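You operate a simulated robot arm through the tools that you are given. There is no shell and no other tool. Be economical: measure what you need, move in short steps, check, and stop when the job is done.

The job below is to be done with a simulated robot arm. You get a single attempt, and the scene is never put back.

TASK
Press the powder in the yellow-banded mould into a disc.
Fine: mould in the press slide, plunger in the mould, slide home before the stroke; lever up at the end.

It is judged by the outcome, as a careful person would: the job done as asked, and still so three seconds after it is handed in. It fails if anything else is knocked over, pushed out of place, dropped, spilled or broken.

THE ROBOT
A 7-joint arm with a two-finger parallel gripper, fixed in place. Base frame: the origin is at the foot of the arm, x ahead of it, y to its left, z up. Units: m, degrees, N and s.
With the tool pointing down near the work surface it reaches from about 0.22 to 0.74 m from the base axis. Its first joint turns from -166.0 to 166.0 degrees. Payload 1.57 kg.
The tool frame sits at the grasp point between the pads (the TCP): z along the fingers, y along the line on which they close. The tips reach 0.03 m beyond it. Largest opening 0.11 m; finger width 0.024, thickness 0.012; the body of the gripper, 0.048 by 0.112 m, starts 0.078 m behind the TCP.
Orientation is told as [roll, pitch, yaw] about the base's x, y, z axes, in that order, counted from this pose: with the fingers straight down and closing along the base's y, the tool's x points along the base's -x, its y along +y and its z along -z.

THE INTERFACE
- The arm moves only by the tool nudge_tool. Its argument "rows" is a list that holds one entry, the list of rows, each a list of 6 numbers: the shift along the tool's x, y, z in mm, then the turn, a rotation vector about the tool's x, y, z in degrees. In form: [[[dx, dy, dz, ax, ay, az], ...]]. A call has 1 to 12 rows; each row is the pose to reach, as a shift and turn from the pose commanded when the call began, along the tool's axes at that moment. "jaw" is the finger opening in mm, from 0 to 110, set as the call begins (left out, the last holds). Each row takes 0.2 s and may step no farther than 0.05 m and 8.6 degrees from the row before; otherwise, or with a gripper value out of range, the whole call is refused. A pose out of reach is approached as far as the arm can. The call stops where the force on the tool passes 40 N (or 10 N more than at its start, if that is more) or the arm is blocked; 0.2 s more then pass. The fingers move at their own pace (about 0.045 m/s each) and stop on an object; they squeeze with about 43 N. The grip force told is the motor's: it shows also when the fingers shut on nothing. Time passes only in rows, and 0.2 s behind the last, so rows that repeat a pose let the fingers close. The reply holds the time, the measured pose of the TCP, the force on the tool along the base axes, the opening and the grip force, in the units named above and with some noise, with the torque about the TCP (base axes, N m) and any sound that the robot's microphone picked up.
- Cameras (640 x 400 px; columns grow to the right, rows downward): "scene" is fixed at [0.4094, -0.6522, 1.6553]; the picture's right is [1.00, -0.04, 0.00], its down [-0.02, -0.42, -0.91] and it looks along [0.04, 0.90, -0.42] (base axes); focal length 332 px, centre (320, 200). "wrist" rides on the gripper at [0.07, 0.016, -0.141] in the tool frame; the picture's right is [-0.23, 0.97, 0.00], its down [-0.86, -0.20, -0.48] and it looks along [-0.47, -0.11, 0.88] (tool axes); focal length 222 px, centre (320, 200). There is no depth. A picture from a camera that has moved, and an enlarged one, comes with that camera's place and axes in the base frame and with its lens. The place of the scene camera against the robot may be out by one fixed shift of up to 0.012 m in any direction.
- camera(camera): a new picture of that camera. The clock stands still meanwhile.
- raise_lower(by): slides the trunk up (or, below 0, down) by that many m; the arm rides with it, the base frame stays. It gives what a move gives, with no picture.
- inspect(camera, box): a new picture of the part [left, top, right, bottom] of that camera's present view, enlarged. The clock stands still meanwhile.
- close_job(): hands the job in; it is judged then, once.

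Go step by step. Nothing tells you positions but the pictures and the camera data: compare them with the known pose of the tool, close in by small moves and look again before you grip or let go. The budget is 120 turns and 84 pictures, counting those below and the enlarged ones. Unless the task says otherwise, let go and move clear before handing in, and close with one line.

The tools are called after "Request:" as a command line: name --argument value ..., lists and objects as JSON in quotes. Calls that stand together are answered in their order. nudge_tool: Moves the arm, as the interface text tells. Its arguments: {"type":"object","properties":{"rows":{"type":"array"},"jaw":{"type":"number"}},"required":["rows"]} The other tools are called the same way: raise_lower (by) slides the trunk up or down; camera (camera) takes a picture; inspect (camera, box) takes an enlarged picture of a part of a camera's view; close_job () hands the job in.

At the start:

```text
time: 0.0
eef_pos: [0.3525, 0.2633, 1.4398]
tool_rot: [0.1, -0.1, 0.0]
ft_force: [0.2, 0.1, -1.1]
moment: [0.02, 0.01, 0.01]
gripper_width: 0.11
grasp_force: 0.1
trunk travel left (down, up): [-0.59, 0.0]
```

scene: 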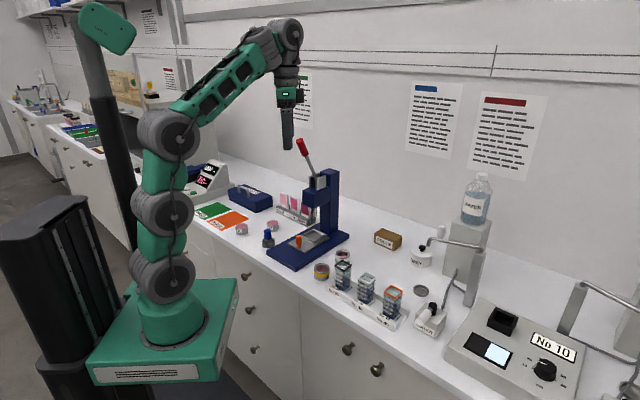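
wrist: 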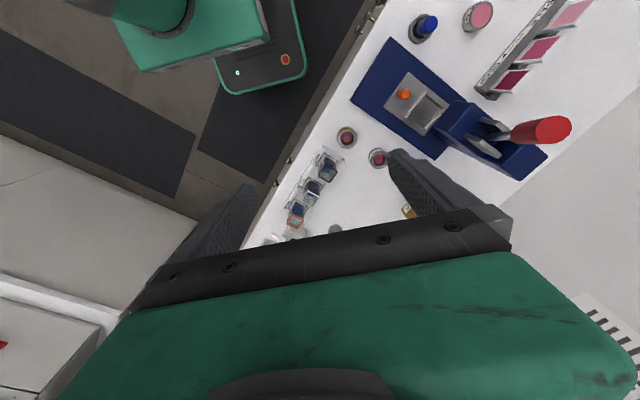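

I see a blue press with a red lever, small round moulds beside it, and a blue plunger. I'll enlarge the press area before moving.

Request:
inspect --camera "scene" --box '[220, 120, 380, 290]'

Request:
inspect --camera "wrist" --box '[280, 0, 600, 200]'

Request:
inspect --camera "scene" --box '[290, 230, 450, 330]'

```text
2.35 times, centred on (300, 205) of scene
camera zoom: at [0.4094, -0.6522, 1.6553], right [1.0, -0.04, 0.0], down [-0.02, -0.42, -0.91], along [0.04, 0.9, -0.42], focal length 782 px, centre (367, 188)
```

zoom: 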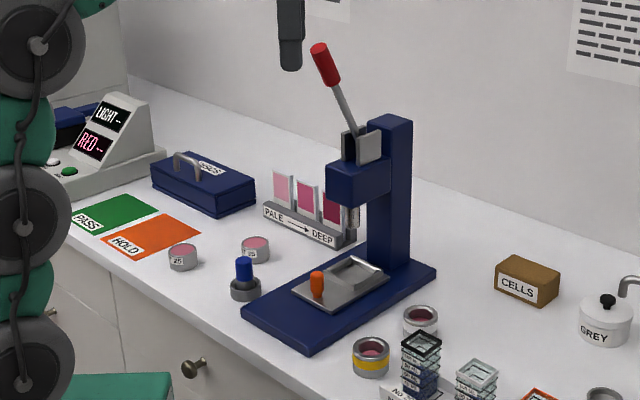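

```text
2.00 times, centred on (440, 100) of wrist
camera zoom: at [0.2835, 0.2792, 1.5815], right [0.23, 0.97, 0.0], down [0.85, -0.2, 0.48], along [0.47, -0.11, -0.88], focal length 444 px, centre (80, 400)
```

zoom: 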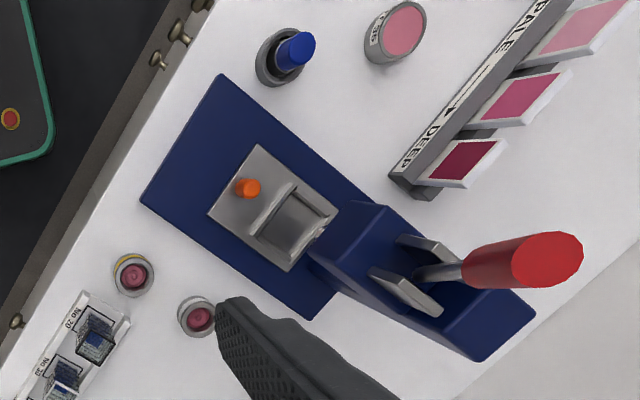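

```text
4.00 times, centred on (370, 280) of scene
camera zoom: at [0.4094, -0.6522, 1.6553], right [1.0, -0.04, 0.0], down [-0.02, -0.42, -0.91], along [0.04, 0.9, -0.42], focal length 1330 px, centre (120, -120)
```

zoom: 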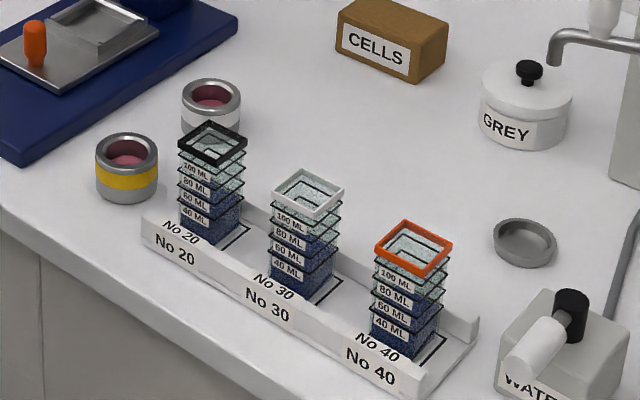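

The yellow mould is near (0.448, 0.319), its rim near z 0.935. The press runs diagonally along about (0.7, 0.71), and its lever leans out over the tray. I'll move lower for a better view.

Request:
nudge_tool --rows '[[[0, 10, 48, 0, 0, 0], [0, 20, 96, 0, 0, 0], [0, 20, 144, 0, 0, 0], [0, 20, 190, 0, 0, 0], [0, 20, 190, 0, 0, 0]]]'

Request:
camera --camera "wrist"

Request:
camera --camera "scene"

```text
time: 1.2
eef_pos: [0.3548, 0.2831, 1.2497]
tool_rot: [0.2, -0.1, 0.1]
ft_force: [-0.1, 0.6, 0.3]
moment: [0.01, -0.03, 0.04]
gripper_width: 0.11
grasp_force: 0.0
trunk travel left (down, up): [-0.59, 0.0]
```

```text
78 pictures are left
camera wrist: at [0.2855, 0.2995, 1.3915], right [0.23, 0.97, 0.0], down [0.85, -0.2, 0.48], along [0.47, -0.11, -0.88], focal length 222 px, centre (320, 200)
```

wrist: 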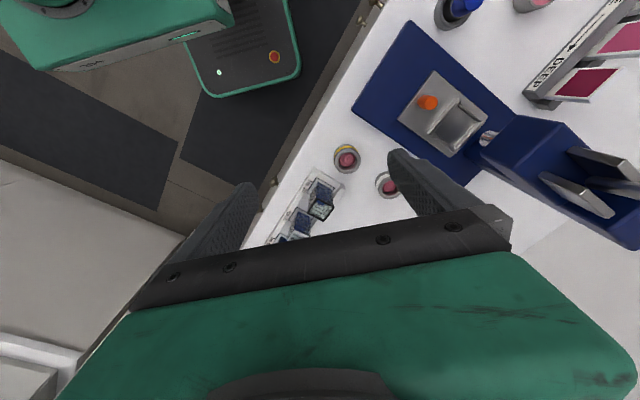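

```text
77 pictures are left
```

scene: 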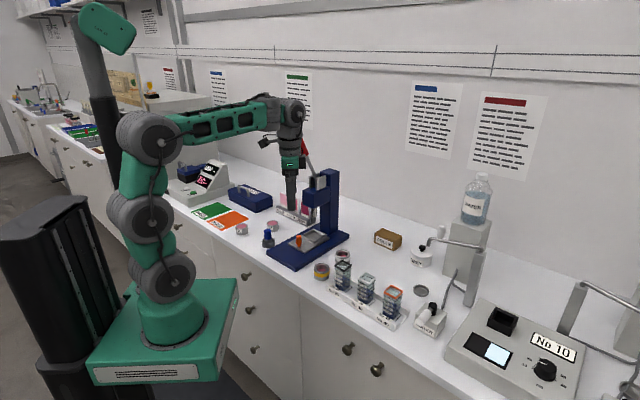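

The arm moves well. I'll look at the tray closely.

Request:
inspect --camera "wrist" --box '[320, 0, 640, 200]'

Request:
inspect --camera "scene" --box '[250, 160, 370, 290]'

```text
2.00 times, centred on (480, 100) of wrist
camera zoom: at [0.2855, 0.2995, 1.3915], right [0.23, 0.97, 0.0], down [0.85, -0.2, 0.48], along [0.47, -0.11, -0.88], focal length 444 px, centre (0, 400)
```

zoom: 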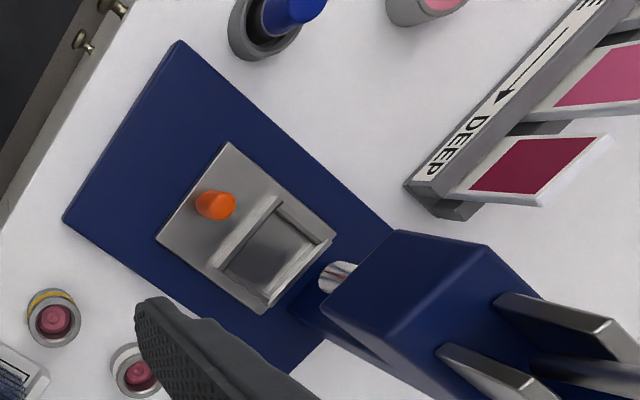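

```text
3.08 times, centred on (310, 225) of scene
camera zoom: at [0.4094, -0.6522, 1.6553], right [1.0, -0.04, 0.0], down [-0.02, -0.42, -0.91], along [0.04, 0.9, -0.42], focal length 1023 px, centre (351, 123)
```

zoom: 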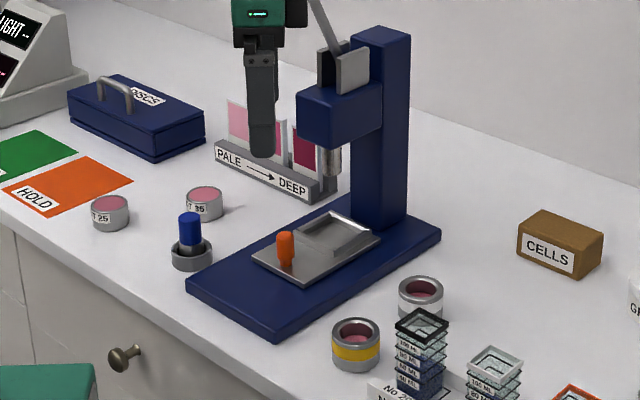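

The slide pocket (about 0.43, 0.545) already sits under the ram, so I'll have to pull the slide out by the orange knob (about 0.369, 0.476) before loading. I'll turn the tool 45° in front of the press, with the jaw partly closed.

Request:
nudge_tool --rows '[[[13, 17, 17, 0, 0, -7.5], [26, 33, 33, 0, 0, -15], [39, 50, 50, 0, 0, -22.5], [52, 67, 67, 0, 0, -30], [65, 83, 83, 0, 0, -37.5], [77, 100, 100, 0, 0, -45], [77, 100, 100, 0, 0, -45]]]' --jaw 50

Request:
camera --camera "wrist"

Request:
camera --camera "scene"

```text
time: 2.8
eef_pos: [0.2759, 0.3837, 1.1508]
tool_rot: [0.1, -0.2, 45.1]
ft_force: [-0.4, 0.4, -0.7]
moment: [0.01, 0.02, -0.01]
gripper_width: 0.05
grasp_force: 0.0
trunk travel left (down, up): [-0.59, 0.0]
```

```text
74 pictures are left
camera wrist: at [0.2154, 0.3459, 1.2921], right [-0.53, 0.85, 0.0], down [0.74, 0.46, 0.48], along [0.41, 0.25, -0.88], focal length 222 px, centre (320, 200)
```

wrist: 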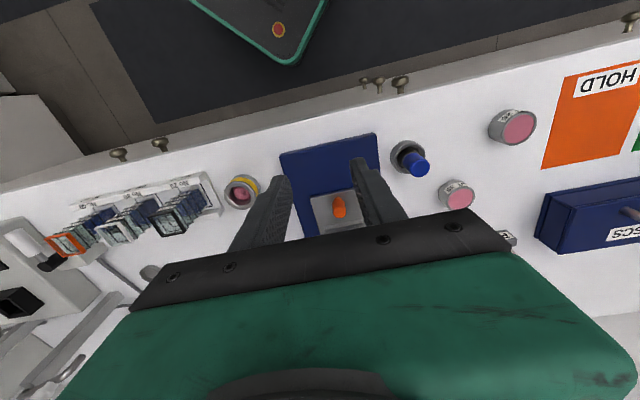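

```text
73 pictures are left
```

scene: 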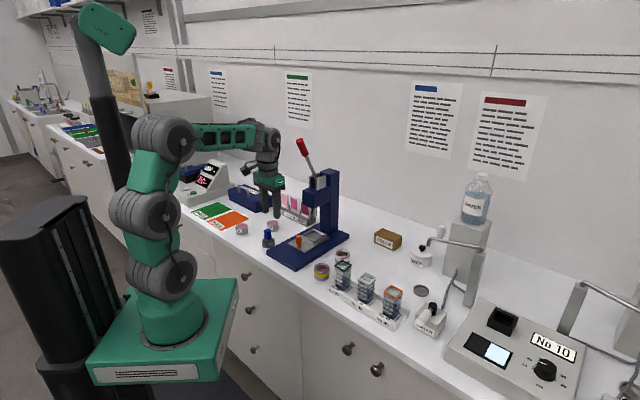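

The knob reads (0.367, 0.475), as expected. Next I'll tilt 20° so the hand leans away from the lever, and come down in front of the knob.

Request:
nudge_tool --rows '[[[-12, 0, 40, 0, -5, 0], [-25, 0, 80, 0, -10, 0], [-38, 0, 120, 0, -15, 0], [-51, 0, 160, 0, -20, 0], [-51, 0, 160, 0, -20, 0]]]'

Request:
camera --camera "wrist"

Request:
inspect --camera "scene" --box '[220, 130, 380, 290]'

```text
time: 4.0
eef_pos: [0.3114, 0.419, 0.9894]
tool_rot: [0.0, -20.1, 45.0]
ft_force: [0.4, 0.0, 0.6]
moment: [0.01, -0.02, -0.02]
gripper_width: 0.0501
grasp_force: 0.1
trunk travel left (down, up): [-0.59, 0.0]
```

```text
72 pictures are left
camera wrist: at [0.2189, 0.3499, 1.0987], right [-0.54, 0.84, 0.08], down [0.59, 0.31, 0.74], along [0.6, 0.45, -0.66], focal length 222 px, centre (320, 200)
```

wrist: 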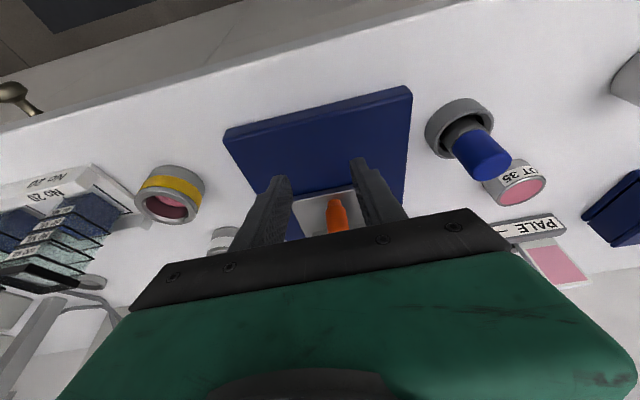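

```text
2.50 times, centred on (300, 210) of scene
camera zoom: at [0.4094, -0.6522, 1.6553], right [1.0, -0.04, 0.0], down [-0.02, -0.42, -0.91], along [0.04, 0.9, -0.42], focal length 831 px, centre (370, 175)
```

zoom: 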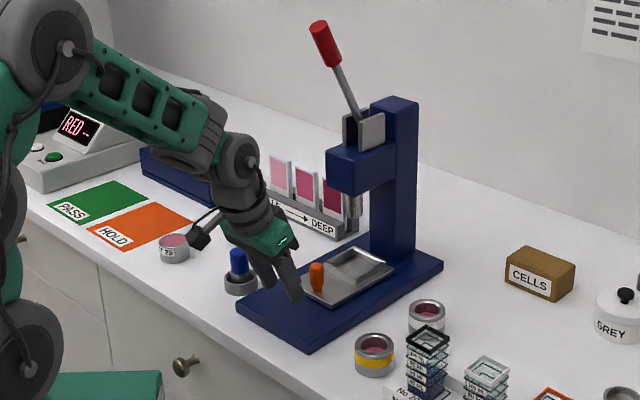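

The knob is centred between the fingers, 81 mm ahead along the press axis. I'll advance and close on it.

Request:
nudge_tool --rows '[[[-25, 0, 9, 0, 0, 0], [-50, 0, 20, 0, 0, 0], [-71, 0, 31, 0, 0, 0], [-70, 0, 42, 0, 0, 0], [-70, 0, 42, 0, 0, 0]]]' --jaw 50

Request:
inspect --camera "wrist" --box '[220, 80, 420, 260]'

Request:
inspect --camera "scene" --box '[250, 170, 370, 280]'

```text
time: 5.2
eef_pos: [0.3704, 0.4755, 0.9744]
tool_rot: [-0.1, -20.2, 44.9]
ft_force: [0.2, 0.1, 0.2]
moment: [0.01, 0.0, 0.0]
gripper_width: 0.0499
grasp_force: 0.0
trunk travel left (down, up): [-0.59, 0.0]
```

```text
2.22 times, centred on (320, 170) of wrist
camera zoom: at [0.278, 0.408, 1.0838], right [-0.54, 0.84, 0.08], down [0.59, 0.31, 0.74], along [0.6, 0.45, -0.66], focal length 494 px, centre (320, 267)
```

zoom: 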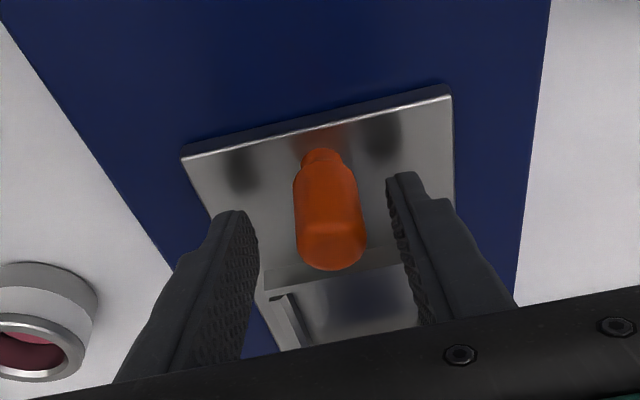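

```text
3.64 times, centred on (310, 225) of scene
camera zoom: at [0.4094, -0.6522, 1.6553], right [1.0, -0.04, 0.0], down [-0.02, -0.42, -0.91], along [0.04, 0.9, -0.42], focal length 1209 px, centre (356, 109)
```

zoom: 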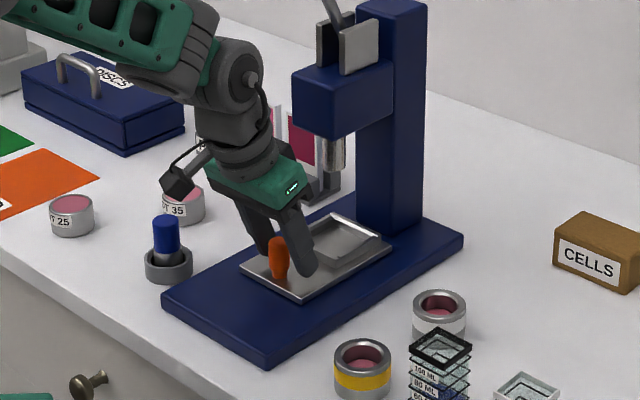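

The fingers straddle the knob, so I'm closing now.

Request:
nudge_tool --rows '[[[0, 0, 3, 0, 0, 0], [0, 0, 3, 0, 0, 0], [0, 0, 3, 0, 0, 0], [0, 0, 3, 0, 0, 0]]]' --jaw 5

```text
time: 6.2
eef_pos: [0.3671, 0.4803, 0.9707]
tool_rot: [-0.1, -20.0, 45.3]
ft_force: [-21.8, 20.4, 0.3]
moment: [-0.29, -0.5, -0.02]
gripper_width: 0.0227
grasp_force: 34.9
trunk travel left (down, up): [-0.59, 0.0]
```

The grip holds but sits about 6 mm off-centre. I'll shift to relieve that, then draw the slide out a short way.

Request:
nudge_tool --rows '[[[0, 6, 0, 0, 0, 0], [0, 6, 0, 0, 0, 0], [9, 6, -3, 0, 0, 0], [19, 6, -7, 0, 0, 0], [28, 6, -10, 0, 0, 0], [28, 6, -10, 0, 0, 0]]]'

Request:
inspect --camera "scene" --box '[250, 170, 370, 280]'

```text
time: 7.6
eef_pos: [0.3458, 0.4597, 0.9712]
tool_rot: [0.1, -20.2, 44.9]
ft_force: [1.7, -1.3, 10.5]
moment: [0.37, 0.29, -0.2]
gripper_width: 0.0228
grasp_force: 35.1
trunk travel left (down, up): [-0.59, 0.0]
```

```text
3.64 times, centred on (310, 225) of scene
camera zoom: at [0.4094, -0.6522, 1.6553], right [1.0, -0.04, 0.0], down [-0.02, -0.42, -0.91], along [0.04, 0.9, -0.42], focal length 1209 px, centre (356, 109)
```

zoom: 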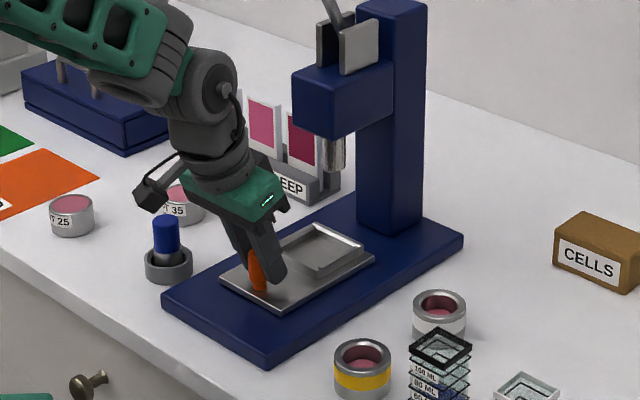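

The slide moved with the tool. I'll pull further until it reaches its stop or the pocket is clear.

Request:
nudge_tool --rows '[[[9, 0, -4, 0, 0, 0], [19, 0, -8, 0, 0, 0], [28, 0, -11, 0, 0, 0], [37, 0, -14, 0, 0, 0], [37, 0, -14, 0, 0, 0]]]'

Request:
inspect --camera "scene" --box '[250, 170, 370, 280]'

```text
time: 8.8
eef_pos: [0.3175, 0.4306, 0.971]
tool_rot: [0.0, -20.0, 44.9]
ft_force: [5.1, -6.8, 8.6]
moment: [0.39, 0.22, 0.06]
gripper_width: 0.0227
grasp_force: 35.6
trunk travel left (down, up): [-0.59, 0.0]
```

```text
3.64 times, centred on (310, 225) of scene
camera zoom: at [0.4094, -0.6522, 1.6553], right [1.0, -0.04, 0.0], down [-0.02, -0.42, -0.91], along [0.04, 0.9, -0.42], focal length 1209 px, centre (356, 109)
```

zoom: 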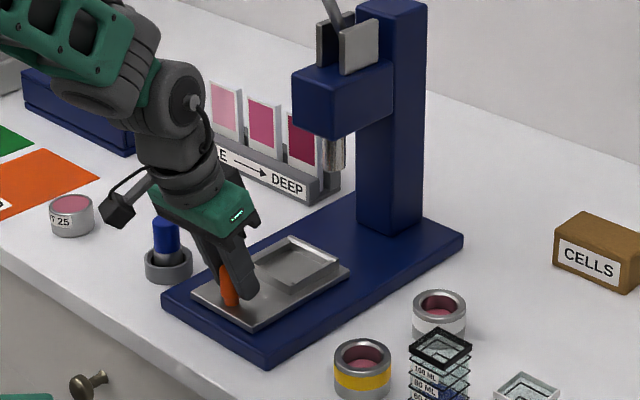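

It has moved about 70 mm. I'll try another 20 mm, watching the force.

Request:
nudge_tool --rows '[[[7, 0, -3, 0, 0, 0], [14, 0, -5, 0, 0, 0], [19, 0, -7, 0, 0, 0], [19, 0, -7, 0, 0, 0]]]'

Request:
inspect --camera "scene" --box '[250, 170, 370, 280]'

```text
time: 9.8
eef_pos: [0.3031, 0.4162, 0.9708]
tool_rot: [0.0, -20.2, 45.0]
ft_force: [8.7, -5.7, 3.4]
moment: [0.35, -1.21, 0.05]
gripper_width: 0.0227
grasp_force: 35.2
trunk travel left (down, up): [-0.59, 0.0]
```

```text
3.64 times, centred on (310, 225) of scene
camera zoom: at [0.4094, -0.6522, 1.6553], right [1.0, -0.04, 0.0], down [-0.02, -0.42, -0.91], along [0.04, 0.9, -0.42], focal length 1209 px, centre (356, 109)
```

zoom: 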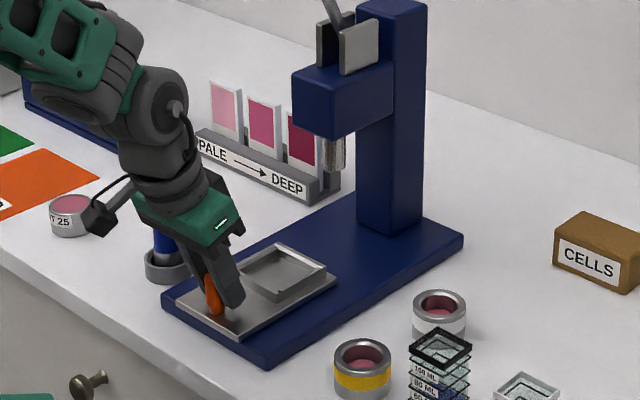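

The slide is out about 90 mm, so the pocket should be near (0.365, 0.481). I'll release and back off up and to the front.

Request:
nudge_tool --rows '[[[0, 0, 0, 0, 0, 0], [0, 0, 0, 0, 0, 0], [0, 0, -30, 0, 0, 0], [0, 0, -75, 0, 0, 0], [0, 0, -120, 0, 0, 0], [0, 0, -120, 0, 0, 0]]]' --jaw 50

Request:
camera --camera "wrist"

Request:
inspect --camera "wrist" --box '[100, 60, 500, 280]'

Request:
inspect --camera "scene" --box '[250, 170, 370, 290]'

```text
time: 11.2
eef_pos: [0.2719, 0.3877, 1.0883]
tool_rot: [0.1, -20.1, 44.9]
ft_force: [0.3, 0.0, -0.1]
moment: [-0.02, 0.0, 0.05]
gripper_width: 0.0503
grasp_force: 0.1
trunk travel left (down, up): [-0.59, 0.0]
```

```text
65 pictures are left
camera wrist: at [0.18, 0.3189, 1.1977], right [-0.54, 0.84, 0.08], down [0.59, 0.31, 0.74], along [0.6, 0.45, -0.66], focal length 222 px, centre (320, 200)
```

wrist: 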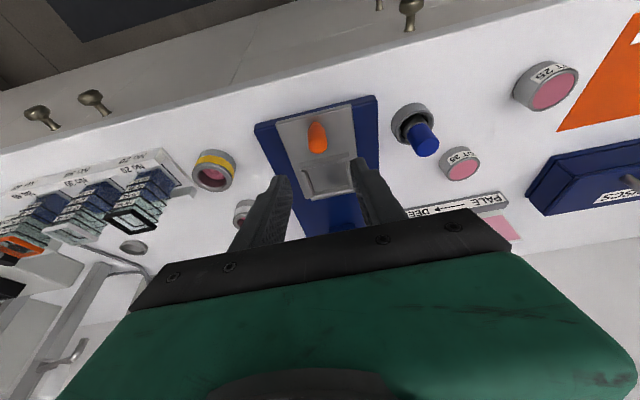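

```text
1.60 times, centred on (300, 170) of wrist
camera zoom: at [0.18, 0.3189, 1.1977], right [-0.54, 0.84, 0.08], down [0.59, 0.31, 0.74], along [0.6, 0.45, -0.66], focal length 355 px, centre (352, 248)
```

zoom: 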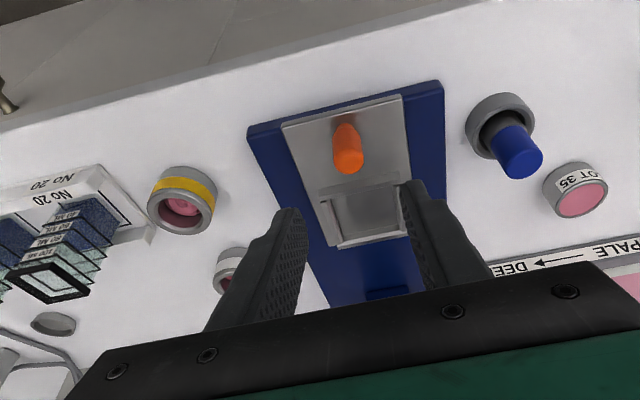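

```text
3.33 times, centred on (310, 230) of scene
camera zoom: at [0.4094, -0.6522, 1.6553], right [1.0, -0.04, 0.0], down [-0.02, -0.42, -0.91], along [0.04, 0.9, -0.42], focal length 1108 px, centre (353, 100)
```

zoom: 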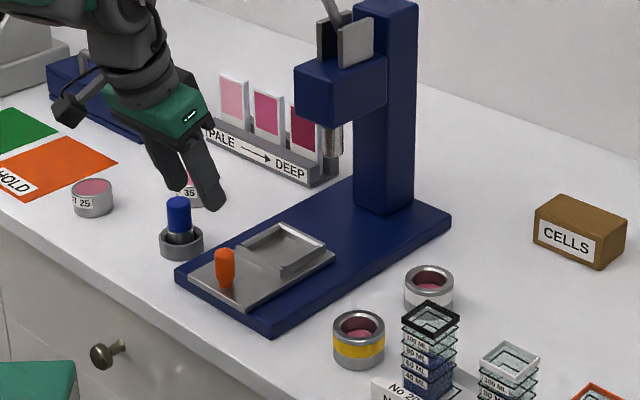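

The pocket is near (0.366, 0.481) and the yellow mould near (0.446, 0.323). I'll keep the same tilt and yaw, open the jaw to 75 mm and hover over the mould.

Request:
nudge_tool --rows '[[[-5, -42, 5, 0, 0, 0], [-20, -85, 25, 0, 0, 0], [-38, -128, 50, 0, 0, 0], [-52, -169, 80, 0, 0, 0], [-52, -169, 80, 0, 0, 0]]]' --jaw 75

Request:
camera --camera "wrist"

Request:
inspect --camera "scene" --box '[270, 190, 390, 310]'

```text
refused: row 3 steps farther than a row can; nothing moved
```

```text
62 pictures are left
camera wrist: at [0.18, 0.3189, 1.1977], right [-0.54, 0.84, 0.08], down [0.59, 0.31, 0.74], along [0.6, 0.45, -0.66], focal length 222 px, centre (320, 200)
```

wrist: 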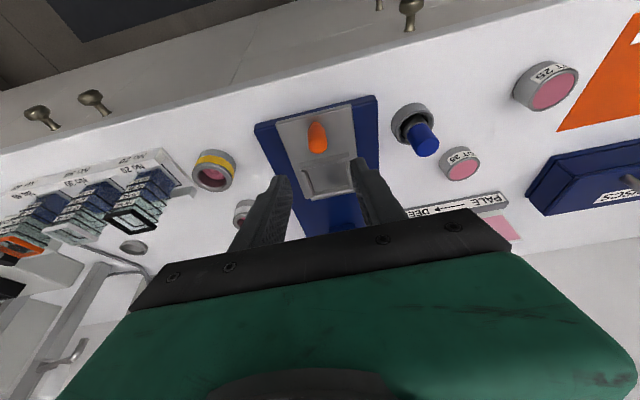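

```text
3.33 times, centred on (330, 250) of scene
camera zoom: at [0.4094, -0.6522, 1.6553], right [1.0, -0.04, 0.0], down [-0.02, -0.42, -0.91], along [0.04, 0.9, -0.42], focal length 1108 px, centre (287, 33)
```

zoom: 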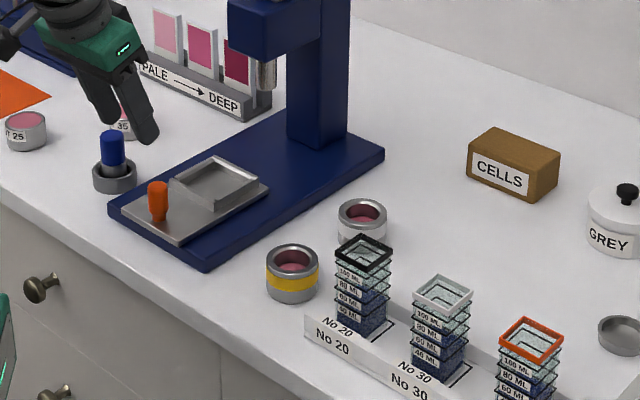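

That move was refused for its step size, so I'll resend it in smaller steps.

Request:
nudge_tool --rows '[[[-5, -30, 5, 0, 0, 0], [-13, -60, 15, 0, 0, 0], [-23, -90, 30, 0, 0, 0], [-33, -118, 45, 0, 0, 0], [-43, -145, 62, 0, 0, 0], [-52, -169, 80, 0, 0, 0], [-52, -169, 80, 0, 0, 0]]]' --jaw 75

Request:
camera --camera "wrist"

Request:
inspect --camera "scene" --box '[270, 190, 390, 310]'

```text
time: 12.8
eef_pos: [0.4495, 0.3221, 1.0316]
tool_rot: [0.0, -20.1, 45.0]
ft_force: [0.0, 0.4, -0.9]
moment: [0.02, 0.01, -0.02]
gripper_width: 0.0751
grasp_force: 0.2
trunk travel left (down, up): [-0.59, 0.0]
```

```text
60 pictures are left
camera wrist: at [0.3571, 0.2537, 1.14], right [-0.54, 0.84, 0.08], down [0.59, 0.31, 0.74], along [0.6, 0.45, -0.66], focal length 222 px, centre (320, 200)
```

wrist: 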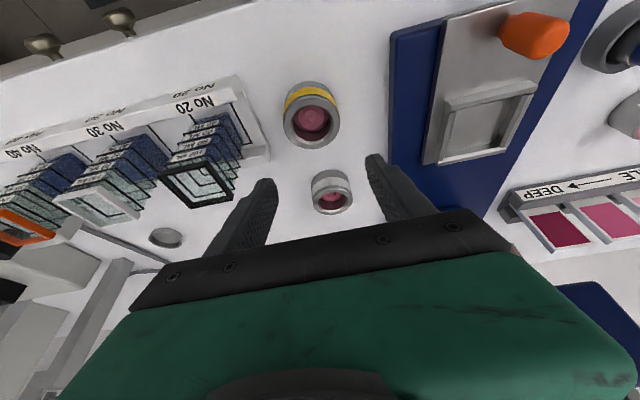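

```text
3.33 times, centred on (330, 250) of scene
camera zoom: at [0.4094, -0.6522, 1.6553], right [1.0, -0.04, 0.0], down [-0.02, -0.42, -0.91], along [0.04, 0.9, -0.42], focal length 1108 px, centre (287, 33)
```

zoom: 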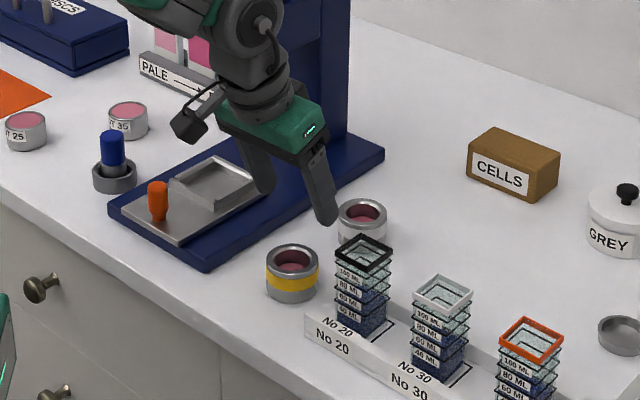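

The tool is directly above the mould. I'll come down to just above the rim and check.

Request:
nudge_tool --rows '[[[7, 0, 19, 0, 0, 0], [14, 0, 38, 0, 0, 0], [20, 0, 55, 0, 0, 0], [20, 0, 55, 0, 0, 0]]]'

Request:
inspect --camera "wrist" --box '[180, 60, 460, 240]'

Request:
inspect --camera "scene" --box '[290, 220, 370, 300]'

```text
time: 13.8
eef_pos: [0.449, 0.3253, 0.9699]
tool_rot: [0.1, -20.1, 45.0]
ft_force: [-0.7, -0.5, -0.2]
moment: [-0.03, 0.0, -0.01]
gripper_width: 0.075
grasp_force: 0.1
trunk travel left (down, up): [-0.59, 0.0]
```

```text
2.22 times, centred on (320, 150) of wrist
camera zoom: at [0.3569, 0.2561, 1.0798], right [-0.54, 0.84, 0.08], down [0.59, 0.31, 0.74], along [0.6, 0.45, -0.66], focal length 494 px, centre (320, 311)
```

zoom: 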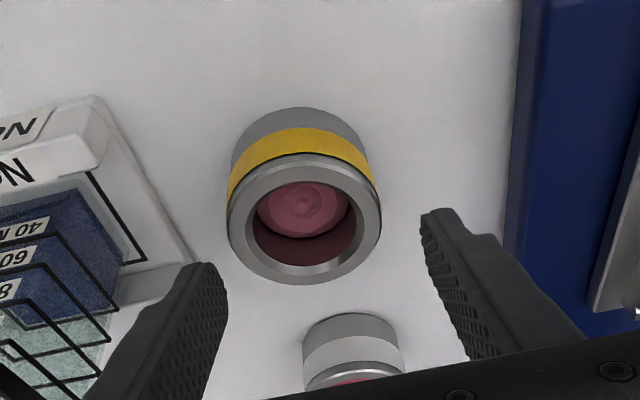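

```text
5.00 times, centred on (330, 260) of scene
camera zoom: at [0.4094, -0.6522, 1.6553], right [1.0, -0.04, 0.0], down [-0.02, -0.42, -0.91], along [0.04, 0.9, -0.42], focal length 1662 px, centre (270, -100)
```

zoom: 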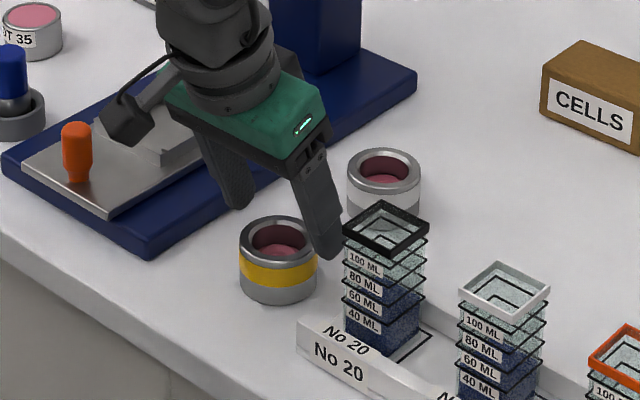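

The rim is about 5 mm behind the TCP, and the tilt puts the pads further ahead. I'll move back 13 mm and sideways 2 mm, come down to grip height, and narrow the jaw to clear the rack.

Request:
nudge_tool --rows '[[[12, -2, -4, 0, 0, 0], [12, -2, -4, 0, 0, 0], [16, -2, 7, 0, 0, 0], [20, -2, 17, 0, 0, 0], [20, -2, 17, 0, 0, 0]]]' --jaw 68

Request:
inspect --camera "wrist" --box '[180, 60, 460, 240]'

Request:
inspect --camera "scene" --box '[290, 220, 370, 300]'

```text
time: 15.0
eef_pos: [0.439, 0.3134, 0.946]
tool_rot: [0.0, -20.1, 45.0]
ft_force: [-0.4, -0.4, -0.3]
moment: [-0.03, 0.03, -0.01]
gripper_width: 0.0678
grasp_force: 0.1
trunk travel left (down, up): [-0.59, 0.0]
```

```text
2.22 times, centred on (320, 150) of wrist
camera zoom: at [0.3472, 0.2438, 1.0565], right [-0.54, 0.84, 0.08], down [0.59, 0.31, 0.74], along [0.6, 0.45, -0.66], focal length 494 px, centre (320, 311)
```

zoom: 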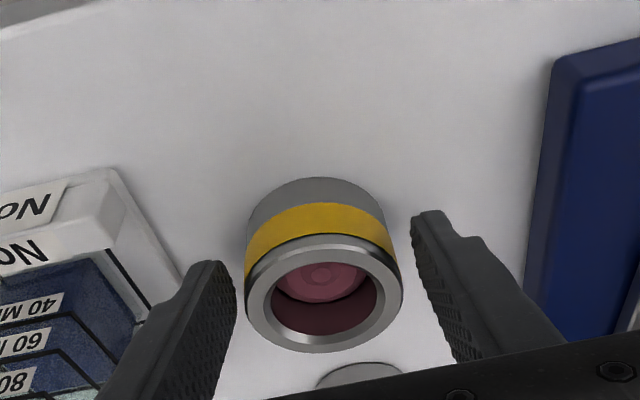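

```text
5.00 times, centred on (330, 260) of scene
camera zoom: at [0.4094, -0.6522, 1.6553], right [1.0, -0.04, 0.0], down [-0.02, -0.42, -0.91], along [0.04, 0.9, -0.42], focal length 1662 px, centre (270, -100)
```

zoom: 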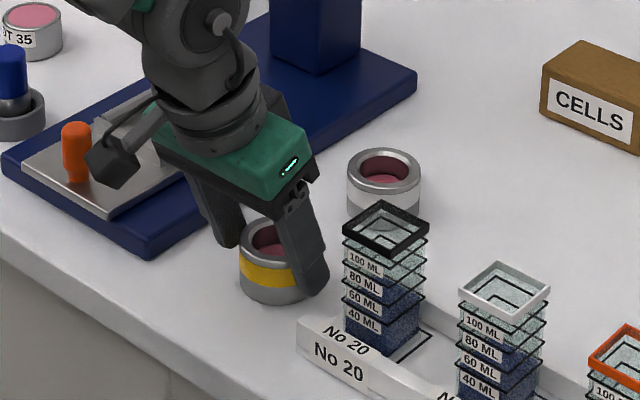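

The mould is between the fingers. I'll centre 6 mm forward and 2 mm left, then close.

Request:
nudge_tool --rows '[[[-6, -2, 2, 0, 0, 0], [-6, -2, 2, 0, 0, 0]]]'

Request:
nudge_tool --rows '[[[0, 0, 0, 0, 0, 0], [0, 0, 0, 0, 0, 0], [0, 0, 0, 0, 0, 0]]]' --jaw 40

Request:
inspect --camera "wrist" --box '[180, 60, 460, 240]'

```text
time: 15.6
eef_pos: [0.4457, 0.3165, 0.9477]
tool_rot: [0.0, -20.1, 45.0]
ft_force: [0.5, 0.6, 0.3]
moment: [0.01, 0.04, -0.02]
gripper_width: 0.0681
grasp_force: 0.0
trunk travel left (down, up): [-0.59, 0.0]
```

```text
time: 16.4
eef_pos: [0.4457, 0.3157, 0.9468]
tool_rot: [0.0, -20.1, 45.0]
ft_force: [0.4, -0.1, 0.5]
moment: [-0.03, -0.01, 0.03]
gripper_width: 0.0556
grasp_force: 33.6
trunk travel left (down, up): [-0.59, 0.0]
```

```text
2.22 times, centred on (320, 150) of wrist
camera zoom: at [0.3532, 0.2468, 1.0567], right [-0.54, 0.84, 0.08], down [0.59, 0.31, 0.74], along [0.6, 0.45, -0.66], focal length 494 px, centre (320, 311)
```

zoom: 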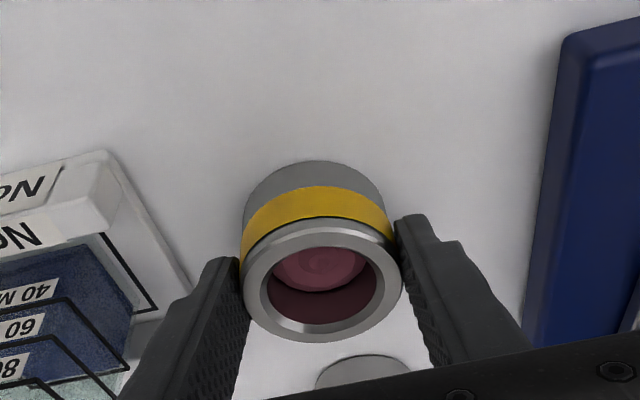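

The mould is gripped at 55.6 mm with the force balanced. Lifting 80 mm.

Request:
nudge_tool --rows '[[[-5, 0, -14, 0, 0, 0], [-14, 0, -38, 0, 0, 0], [-22, 0, -60, 0, 0, 0], [-27, 0, -75, 0, 0, 0], [-27, 0, -75, 0, 0, 0]]]'

Request:
camera --camera "wrist"

```text
time: 17.6
eef_pos: [0.4449, 0.3145, 1.0257]
tool_rot: [0.0, -20.2, 45.0]
ft_force: [0.8, 0.9, 0.2]
moment: [-0.01, 0.0, -0.02]
gripper_width: 0.04
grasp_force: 0.0
trunk travel left (down, up): [-0.59, 0.0]
```

```text
53 pictures are left
camera wrist: at [0.353, 0.2454, 1.1354], right [-0.54, 0.84, 0.08], down [0.59, 0.31, 0.74], along [0.6, 0.45, -0.66], focal length 222 px, centre (320, 200)
```

wrist: 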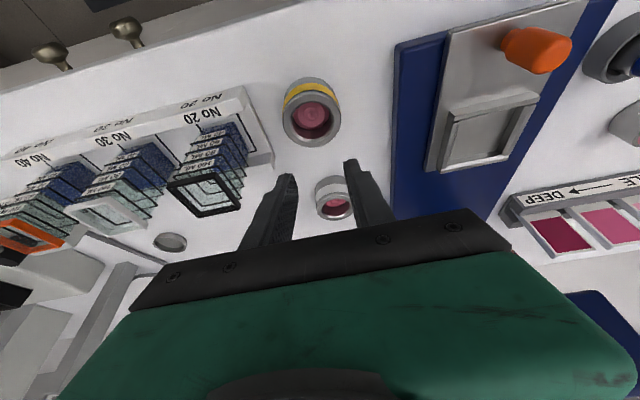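

The mould slipped out of the fingers because the grip was too shallow. It's still upright, so I'll look closely.

Request:
inspect --camera "wrist" --box '[220, 50, 400, 170]'

Request:
inspect --camera "scene" --box '[290, 220, 370, 300]'

```text
3.33 times, centred on (310, 110) of wrist
camera zoom: at [0.353, 0.2454, 1.1354], right [-0.54, 0.84, 0.08], down [0.59, 0.31, 0.74], along [0.6, 0.45, -0.66], focal length 740 px, centre (353, 500)
```

zoom: 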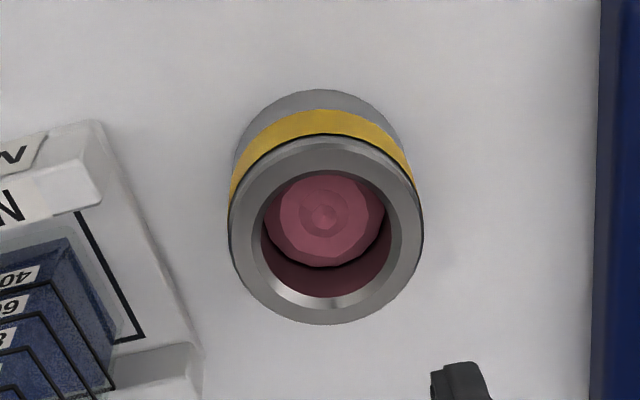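

```text
5.00 times, centred on (330, 260) of scene
camera zoom: at [0.4094, -0.6522, 1.6553], right [1.0, -0.04, 0.0], down [-0.02, -0.42, -0.91], along [0.04, 0.9, -0.42], focal length 1662 px, centre (270, -100)
```

zoom: 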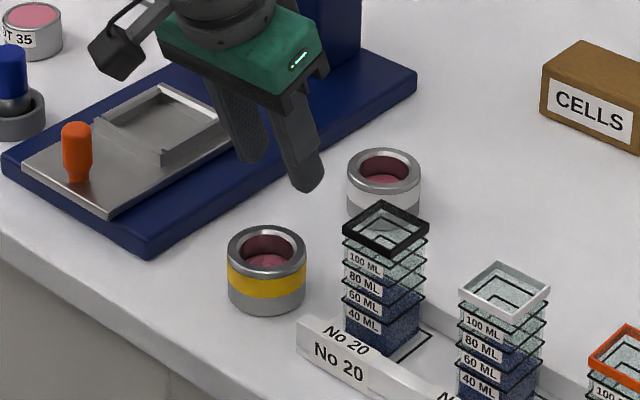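

The mould was squeezed out of the tips and slid about 14 mm toward the front, upright at about (0.440, 0.3115), with no spill. I'll cut the tilt to 8° and grip deeper.

Request:
nudge_tool --rows '[[[5, 0, 1, 0, 6, 0], [9, 0, 2, 0, 12, 0], [9, 0, 2, 0, 12, 0], [9, 0, 2, 0, 12, 0]]]' --jaw 70

Request:
inspect --camera "wrist" --box '[200, 50, 440, 250]'

```text
time: 18.6
eef_pos: [0.4399, 0.3094, 1.0203]
tool_rot: [-0.1, -8.1, 45.0]
ft_force: [-0.4, -0.2, 0.8]
moment: [-0.02, -0.01, -0.02]
gripper_width: 0.0701
grasp_force: 0.1
trunk travel left (down, up): [-0.59, 0.0]
```

```text
2.00 times, centred on (320, 150) of wrist
camera zoom: at [0.3647, 0.2583, 1.1516], right [-0.53, 0.85, 0.03], down [0.69, 0.41, 0.59], along [0.49, 0.34, -0.8], focal length 444 px, centre (320, 300)
```

zoom: 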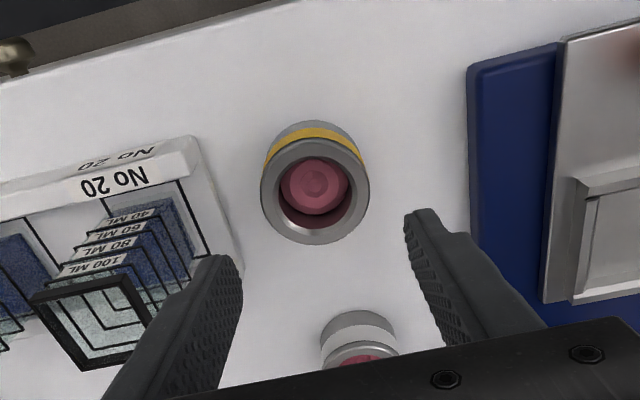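

The tool is aligned over the mould. I'll narrow the jaw to 64 mm and lower partway to check clearances.

Request:
nudge_tool --rows '[[[3, 1, 15, 0, 0, 0], [6, 1, 34, 0, 0, 0], [9, 1, 53, 0, 0, 0], [9, 1, 53, 0, 0, 0]]]' --jaw 64

Request:
inspect --camera "wrist" --box '[200, 70, 440, 250]'

Request:
inspect --camera "scene" --box '[290, 220, 370, 300]'

```text
time: 19.6
eef_pos: [0.4361, 0.3087, 0.9676]
tool_rot: [0.0, -8.1, 45.0]
ft_force: [0.7, -0.1, -0.4]
moment: [-0.05, -0.02, 0.0]
gripper_width: 0.0639
grasp_force: 0.0
trunk travel left (down, up): [-0.59, 0.0]
```

```text
2.22 times, centred on (320, 160) of wrist
camera zoom: at [0.3621, 0.2586, 1.0985], right [-0.53, 0.85, 0.03], down [0.69, 0.41, 0.59], along [0.49, 0.34, -0.8], focal length 494 px, centre (320, 289)
```

zoom: 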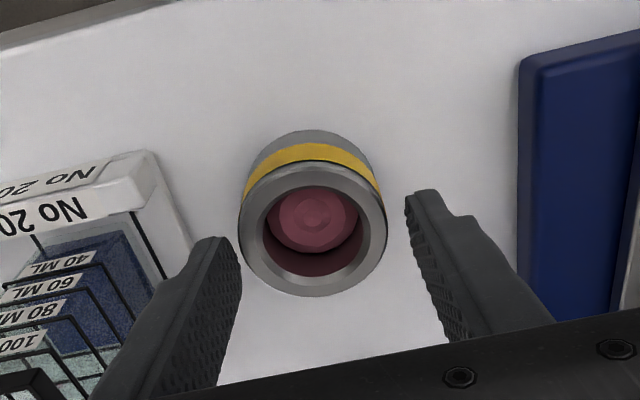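

```text
5.00 times, centred on (330, 260) of scene
camera zoom: at [0.4094, -0.6522, 1.6553], right [1.0, -0.04, 0.0], down [-0.02, -0.42, -0.91], along [0.04, 0.9, -0.42], focal length 1662 px, centre (270, -100)
```

zoom: 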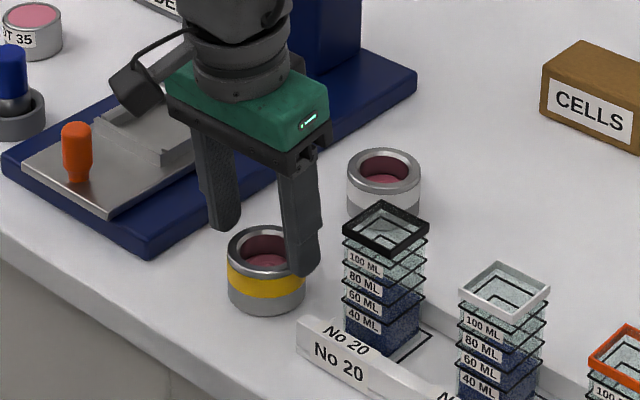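

The mould sits about 3 mm left and 4 mm ahead. I'll correct that and lower to grip depth.

Request:
nudge_tool --rows '[[[-4, -3, 0, 0, 0, 0], [-4, -3, 0, 0, 0, 0], [-2, -3, 16, 0, 0, 0], [0, -3, 31, 0, 0, 0], [0, -3, 31, 0, 0, 0]]]'

Request:
inspect --camera "wrist" --box '[200, 70, 440, 250]'

Request:
inspect --camera "scene" --box '[290, 220, 370, 300]'

```text
time: 20.8
eef_pos: [0.4411, 0.3095, 0.9369]
tool_rot: [0.0, -8.1, 45.0]
ft_force: [0.9, -0.6, 0.0]
moment: [0.02, 0.01, 0.01]
gripper_width: 0.0641
grasp_force: 0.0
trunk travel left (down, up): [-0.59, 0.0]
```

```text
2.22 times, centred on (320, 160) of wrist
camera zoom: at [0.3676, 0.2591, 1.0676], right [-0.53, 0.85, 0.03], down [0.69, 0.41, 0.59], along [0.49, 0.34, -0.8], focal length 494 px, centre (320, 289)
```

zoom: 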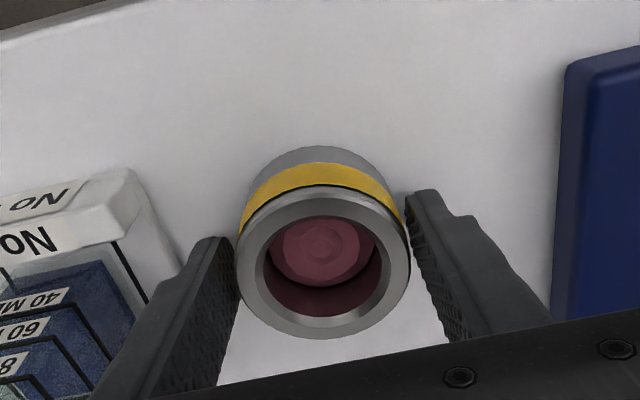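

```text
5.00 times, centred on (330, 260) of scene
camera zoom: at [0.4094, -0.6522, 1.6553], right [1.0, -0.04, 0.0], down [-0.02, -0.42, -0.91], along [0.04, 0.9, -0.42], focal length 1662 px, centre (270, -100)
```

zoom: 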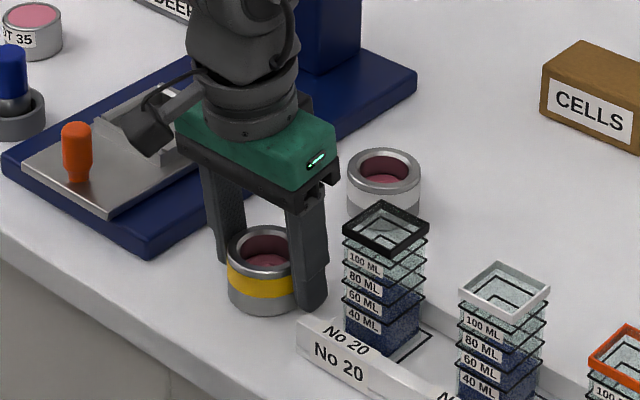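

The fingers now straddle most of the mould's height. I'll ease back 2 mm and close fully.

Request:
nudge_tool --rows '[[[2, 0, 0, 0, 0, 0], [2, 0, 0, 0, 0, 0], [2, 0, 0, 0, 0, 0], [2, 0, 0, 0, 0, 0]]]' --jaw 20

Request:
inspect --camera "wrist" --box '[200, 70, 440, 250]'

```text
time: 21.8
eef_pos: [0.4407, 0.308, 0.9376]
tool_rot: [0.0, -8.2, 45.0]
ft_force: [2.2, 1.4, 3.8]
moment: [0.05, 0.11, -0.05]
gripper_width: 0.0559
grasp_force: 43.0
trunk travel left (down, up): [-0.59, 0.0]
```

```text
2.22 times, centred on (320, 160) of wrist
camera zoom: at [0.3665, 0.2581, 1.0674], right [-0.53, 0.85, 0.03], down [0.69, 0.41, 0.6], along [0.49, 0.34, -0.8], focal length 494 px, centre (320, 289)
```

zoom: 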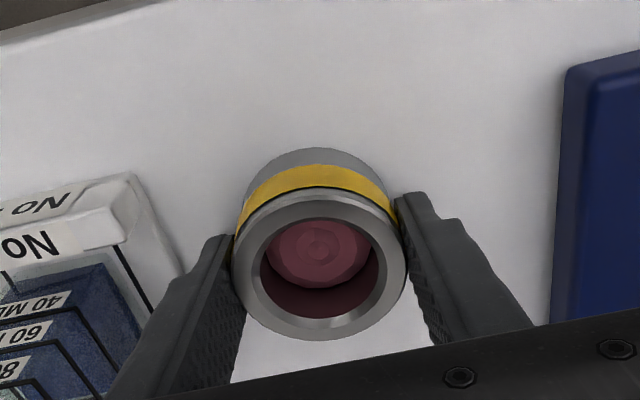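

The grip is a full 43 N at 55.9 mm. I'll test with a small slow lift.

Request:
nudge_tool --rows '[[[-1, 0, -5, 0, 0, 0], [-2, 0, -12, 0, 0, 0], [-3, 0, -20, 0, 0, 0], [-3, 0, -20, 0, 0, 0]]]'

Request:
inspect --camera "scene" --box '[290, 220, 370, 300]'

```text
time: 22.8
eef_pos: [0.4415, 0.3102, 0.9568]
tool_rot: [0.0, -8.0, 44.9]
ft_force: [-0.6, 0.5, -2.4]
moment: [0.02, 0.01, 0.0]
gripper_width: 0.056
grasp_force: 42.7
trunk travel left (down, up): [-0.59, 0.0]
```

```text
5.00 times, centred on (330, 260) of scene
camera zoom: at [0.4094, -0.6522, 1.6553], right [1.0, -0.04, 0.0], down [-0.02, -0.42, -0.91], along [0.04, 0.9, -0.42], focal length 1662 px, centre (270, -100)
```

zoom: 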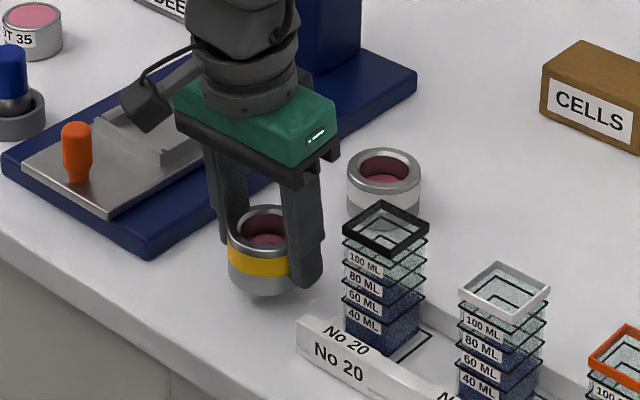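

The mould is held. Before going further I'll check the pocket's wall height and size.

Request:
inspect --camera "wrist" --box '[420, 0, 640, 160]'

Request:
inspect --camera "scene" --box '[270, 215, 330, 275]'

```text
2.50 times, centred on (530, 80) of wrist
camera zoom: at [0.3672, 0.2587, 1.0865], right [-0.53, 0.85, 0.03], down [0.69, 0.41, 0.59], along [0.49, 0.34, -0.8], focal length 555 px, centre (-205, 500)
```

zoom: 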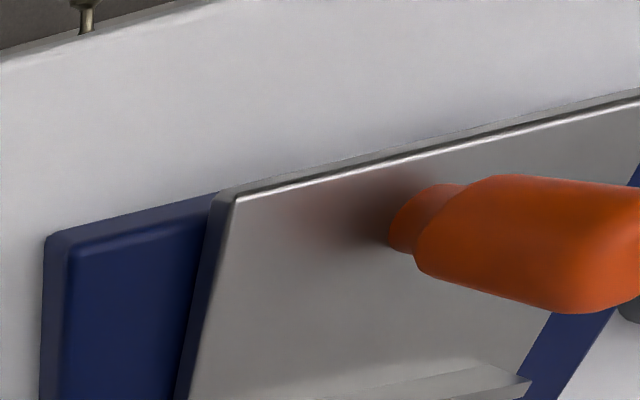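

```text
6.67 times, centred on (300, 245) of scene
camera zoom: at [0.4094, -0.6522, 1.6553], right [1.0, -0.04, 0.0], down [-0.02, -0.42, -0.91], along [0.04, 0.9, -0.42], focal length 2216 px, centre (453, -100)
```

zoom: 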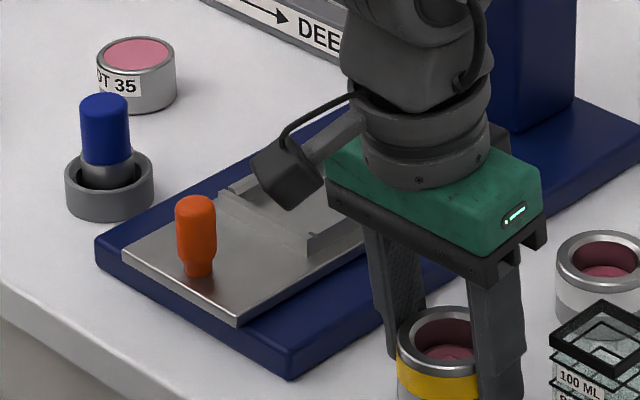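

The pocket walls are about 15 mm high, so the fingers must hold the mould higher up. I'll set it back down, release, rise 13 mm along the tool axis and grip again with full force.

Request:
nudge_tool --rows '[[[1, 0, 8, 0, 0, 0], [2, 0, 15, 0, 0, 0], [3, 0, 19, 0, 0, 0], [3, 0, 20, 0, 0, 0], [3, 0, 20, 0, 0, 0]]]'

Request:
nudge_tool --rows '[[[0, 0, 0, 0, 0, 0], [0, 0, 0, 0, 0, 0], [0, 0, -6, 0, 0, 0], [0, 0, -13, 0, 0, 0], [0, 0, -13, 0, 0, 0]]]' --jaw 63

Request:
inspect --camera "wrist" --box '[200, 70, 440, 250]'

```text
time: 24.0
eef_pos: [0.4398, 0.3104, 0.9374]
tool_rot: [0.1, -8.2, 45.0]
ft_force: [-1.7, 0.9, 8.6]
moment: [-0.18, 0.31, -0.03]
gripper_width: 0.0559
grasp_force: 43.0
trunk travel left (down, up): [-0.59, 0.0]
```

```text
time: 25.2
eef_pos: [0.4401, 0.3069, 0.9483]
tool_rot: [0.0, -8.1, 45.0]
ft_force: [0.9, 0.3, -0.5]
moment: [0.04, 0.01, -0.04]
gripper_width: 0.0627
grasp_force: 0.1
trunk travel left (down, up): [-0.59, 0.0]
```

```text
2.22 times, centred on (320, 160) of wrist
camera zoom: at [0.3656, 0.2563, 1.0787], right [-0.53, 0.85, 0.03], down [0.69, 0.41, 0.59], along [0.49, 0.34, -0.8], focal length 494 px, centre (320, 289)
```

zoom: 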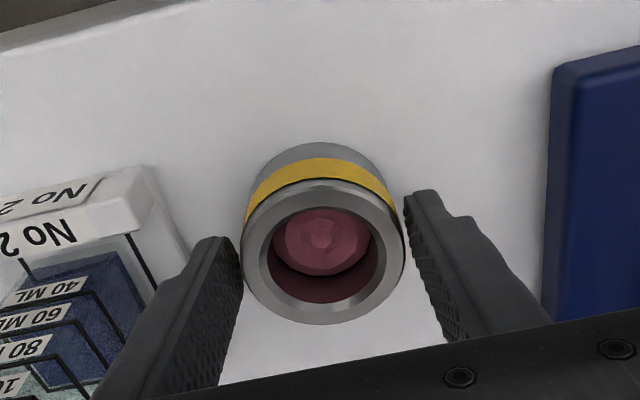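

It's centred, so I'm closing with full force and lifting slightly to test.

Request:
nudge_tool --rows '[[[1, 1, 0, 0, 0, 0], [1, 1, 0, 0, 0, 0], [1, 1, 0, 0, 0, 0], [1, 1, 0, 0, 0, 0], [1, 1, 0, 0, 0, 0]]]' --jaw 10

Request:
nudge_tool --rows '[[[0, 0, -2, 0, 0, 0], [-1, 0, -5, 0, 0, 0], [-1, 0, -8, 0, 0, 0], [-1, 0, -8, 0, 0, 0]]]'

Request:
inspect --camera "scene" --box '[290, 220, 370, 300]'

```text
time: 26.4
eef_pos: [0.4396, 0.3084, 0.9474]
tool_rot: [0.0, -8.1, 45.0]
ft_force: [-0.4, -0.6, -0.3]
moment: [0.0, -0.03, -0.03]
gripper_width: 0.0552
grasp_force: 42.6
trunk travel left (down, up): [-0.59, 0.0]
```

```text
time: 27.4
eef_pos: [0.4384, 0.3082, 0.9563]
tool_rot: [0.1, -8.1, 45.0]
ft_force: [0.2, -0.7, -2.0]
moment: [0.03, 0.0, -0.03]
gripper_width: 0.0557
grasp_force: 43.2
trunk travel left (down, up): [-0.59, 0.0]
```

```text
5.00 times, centred on (330, 260) of scene
camera zoom: at [0.4094, -0.6522, 1.6553], right [1.0, -0.04, 0.0], down [-0.02, -0.42, -0.91], along [0.04, 0.9, -0.42], focal length 1662 px, centre (270, -100)
```

zoom: 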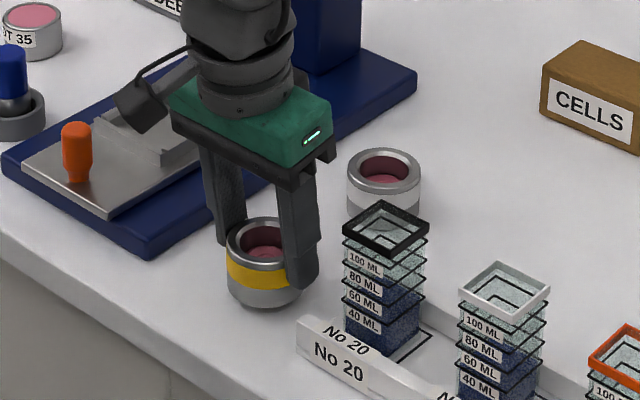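

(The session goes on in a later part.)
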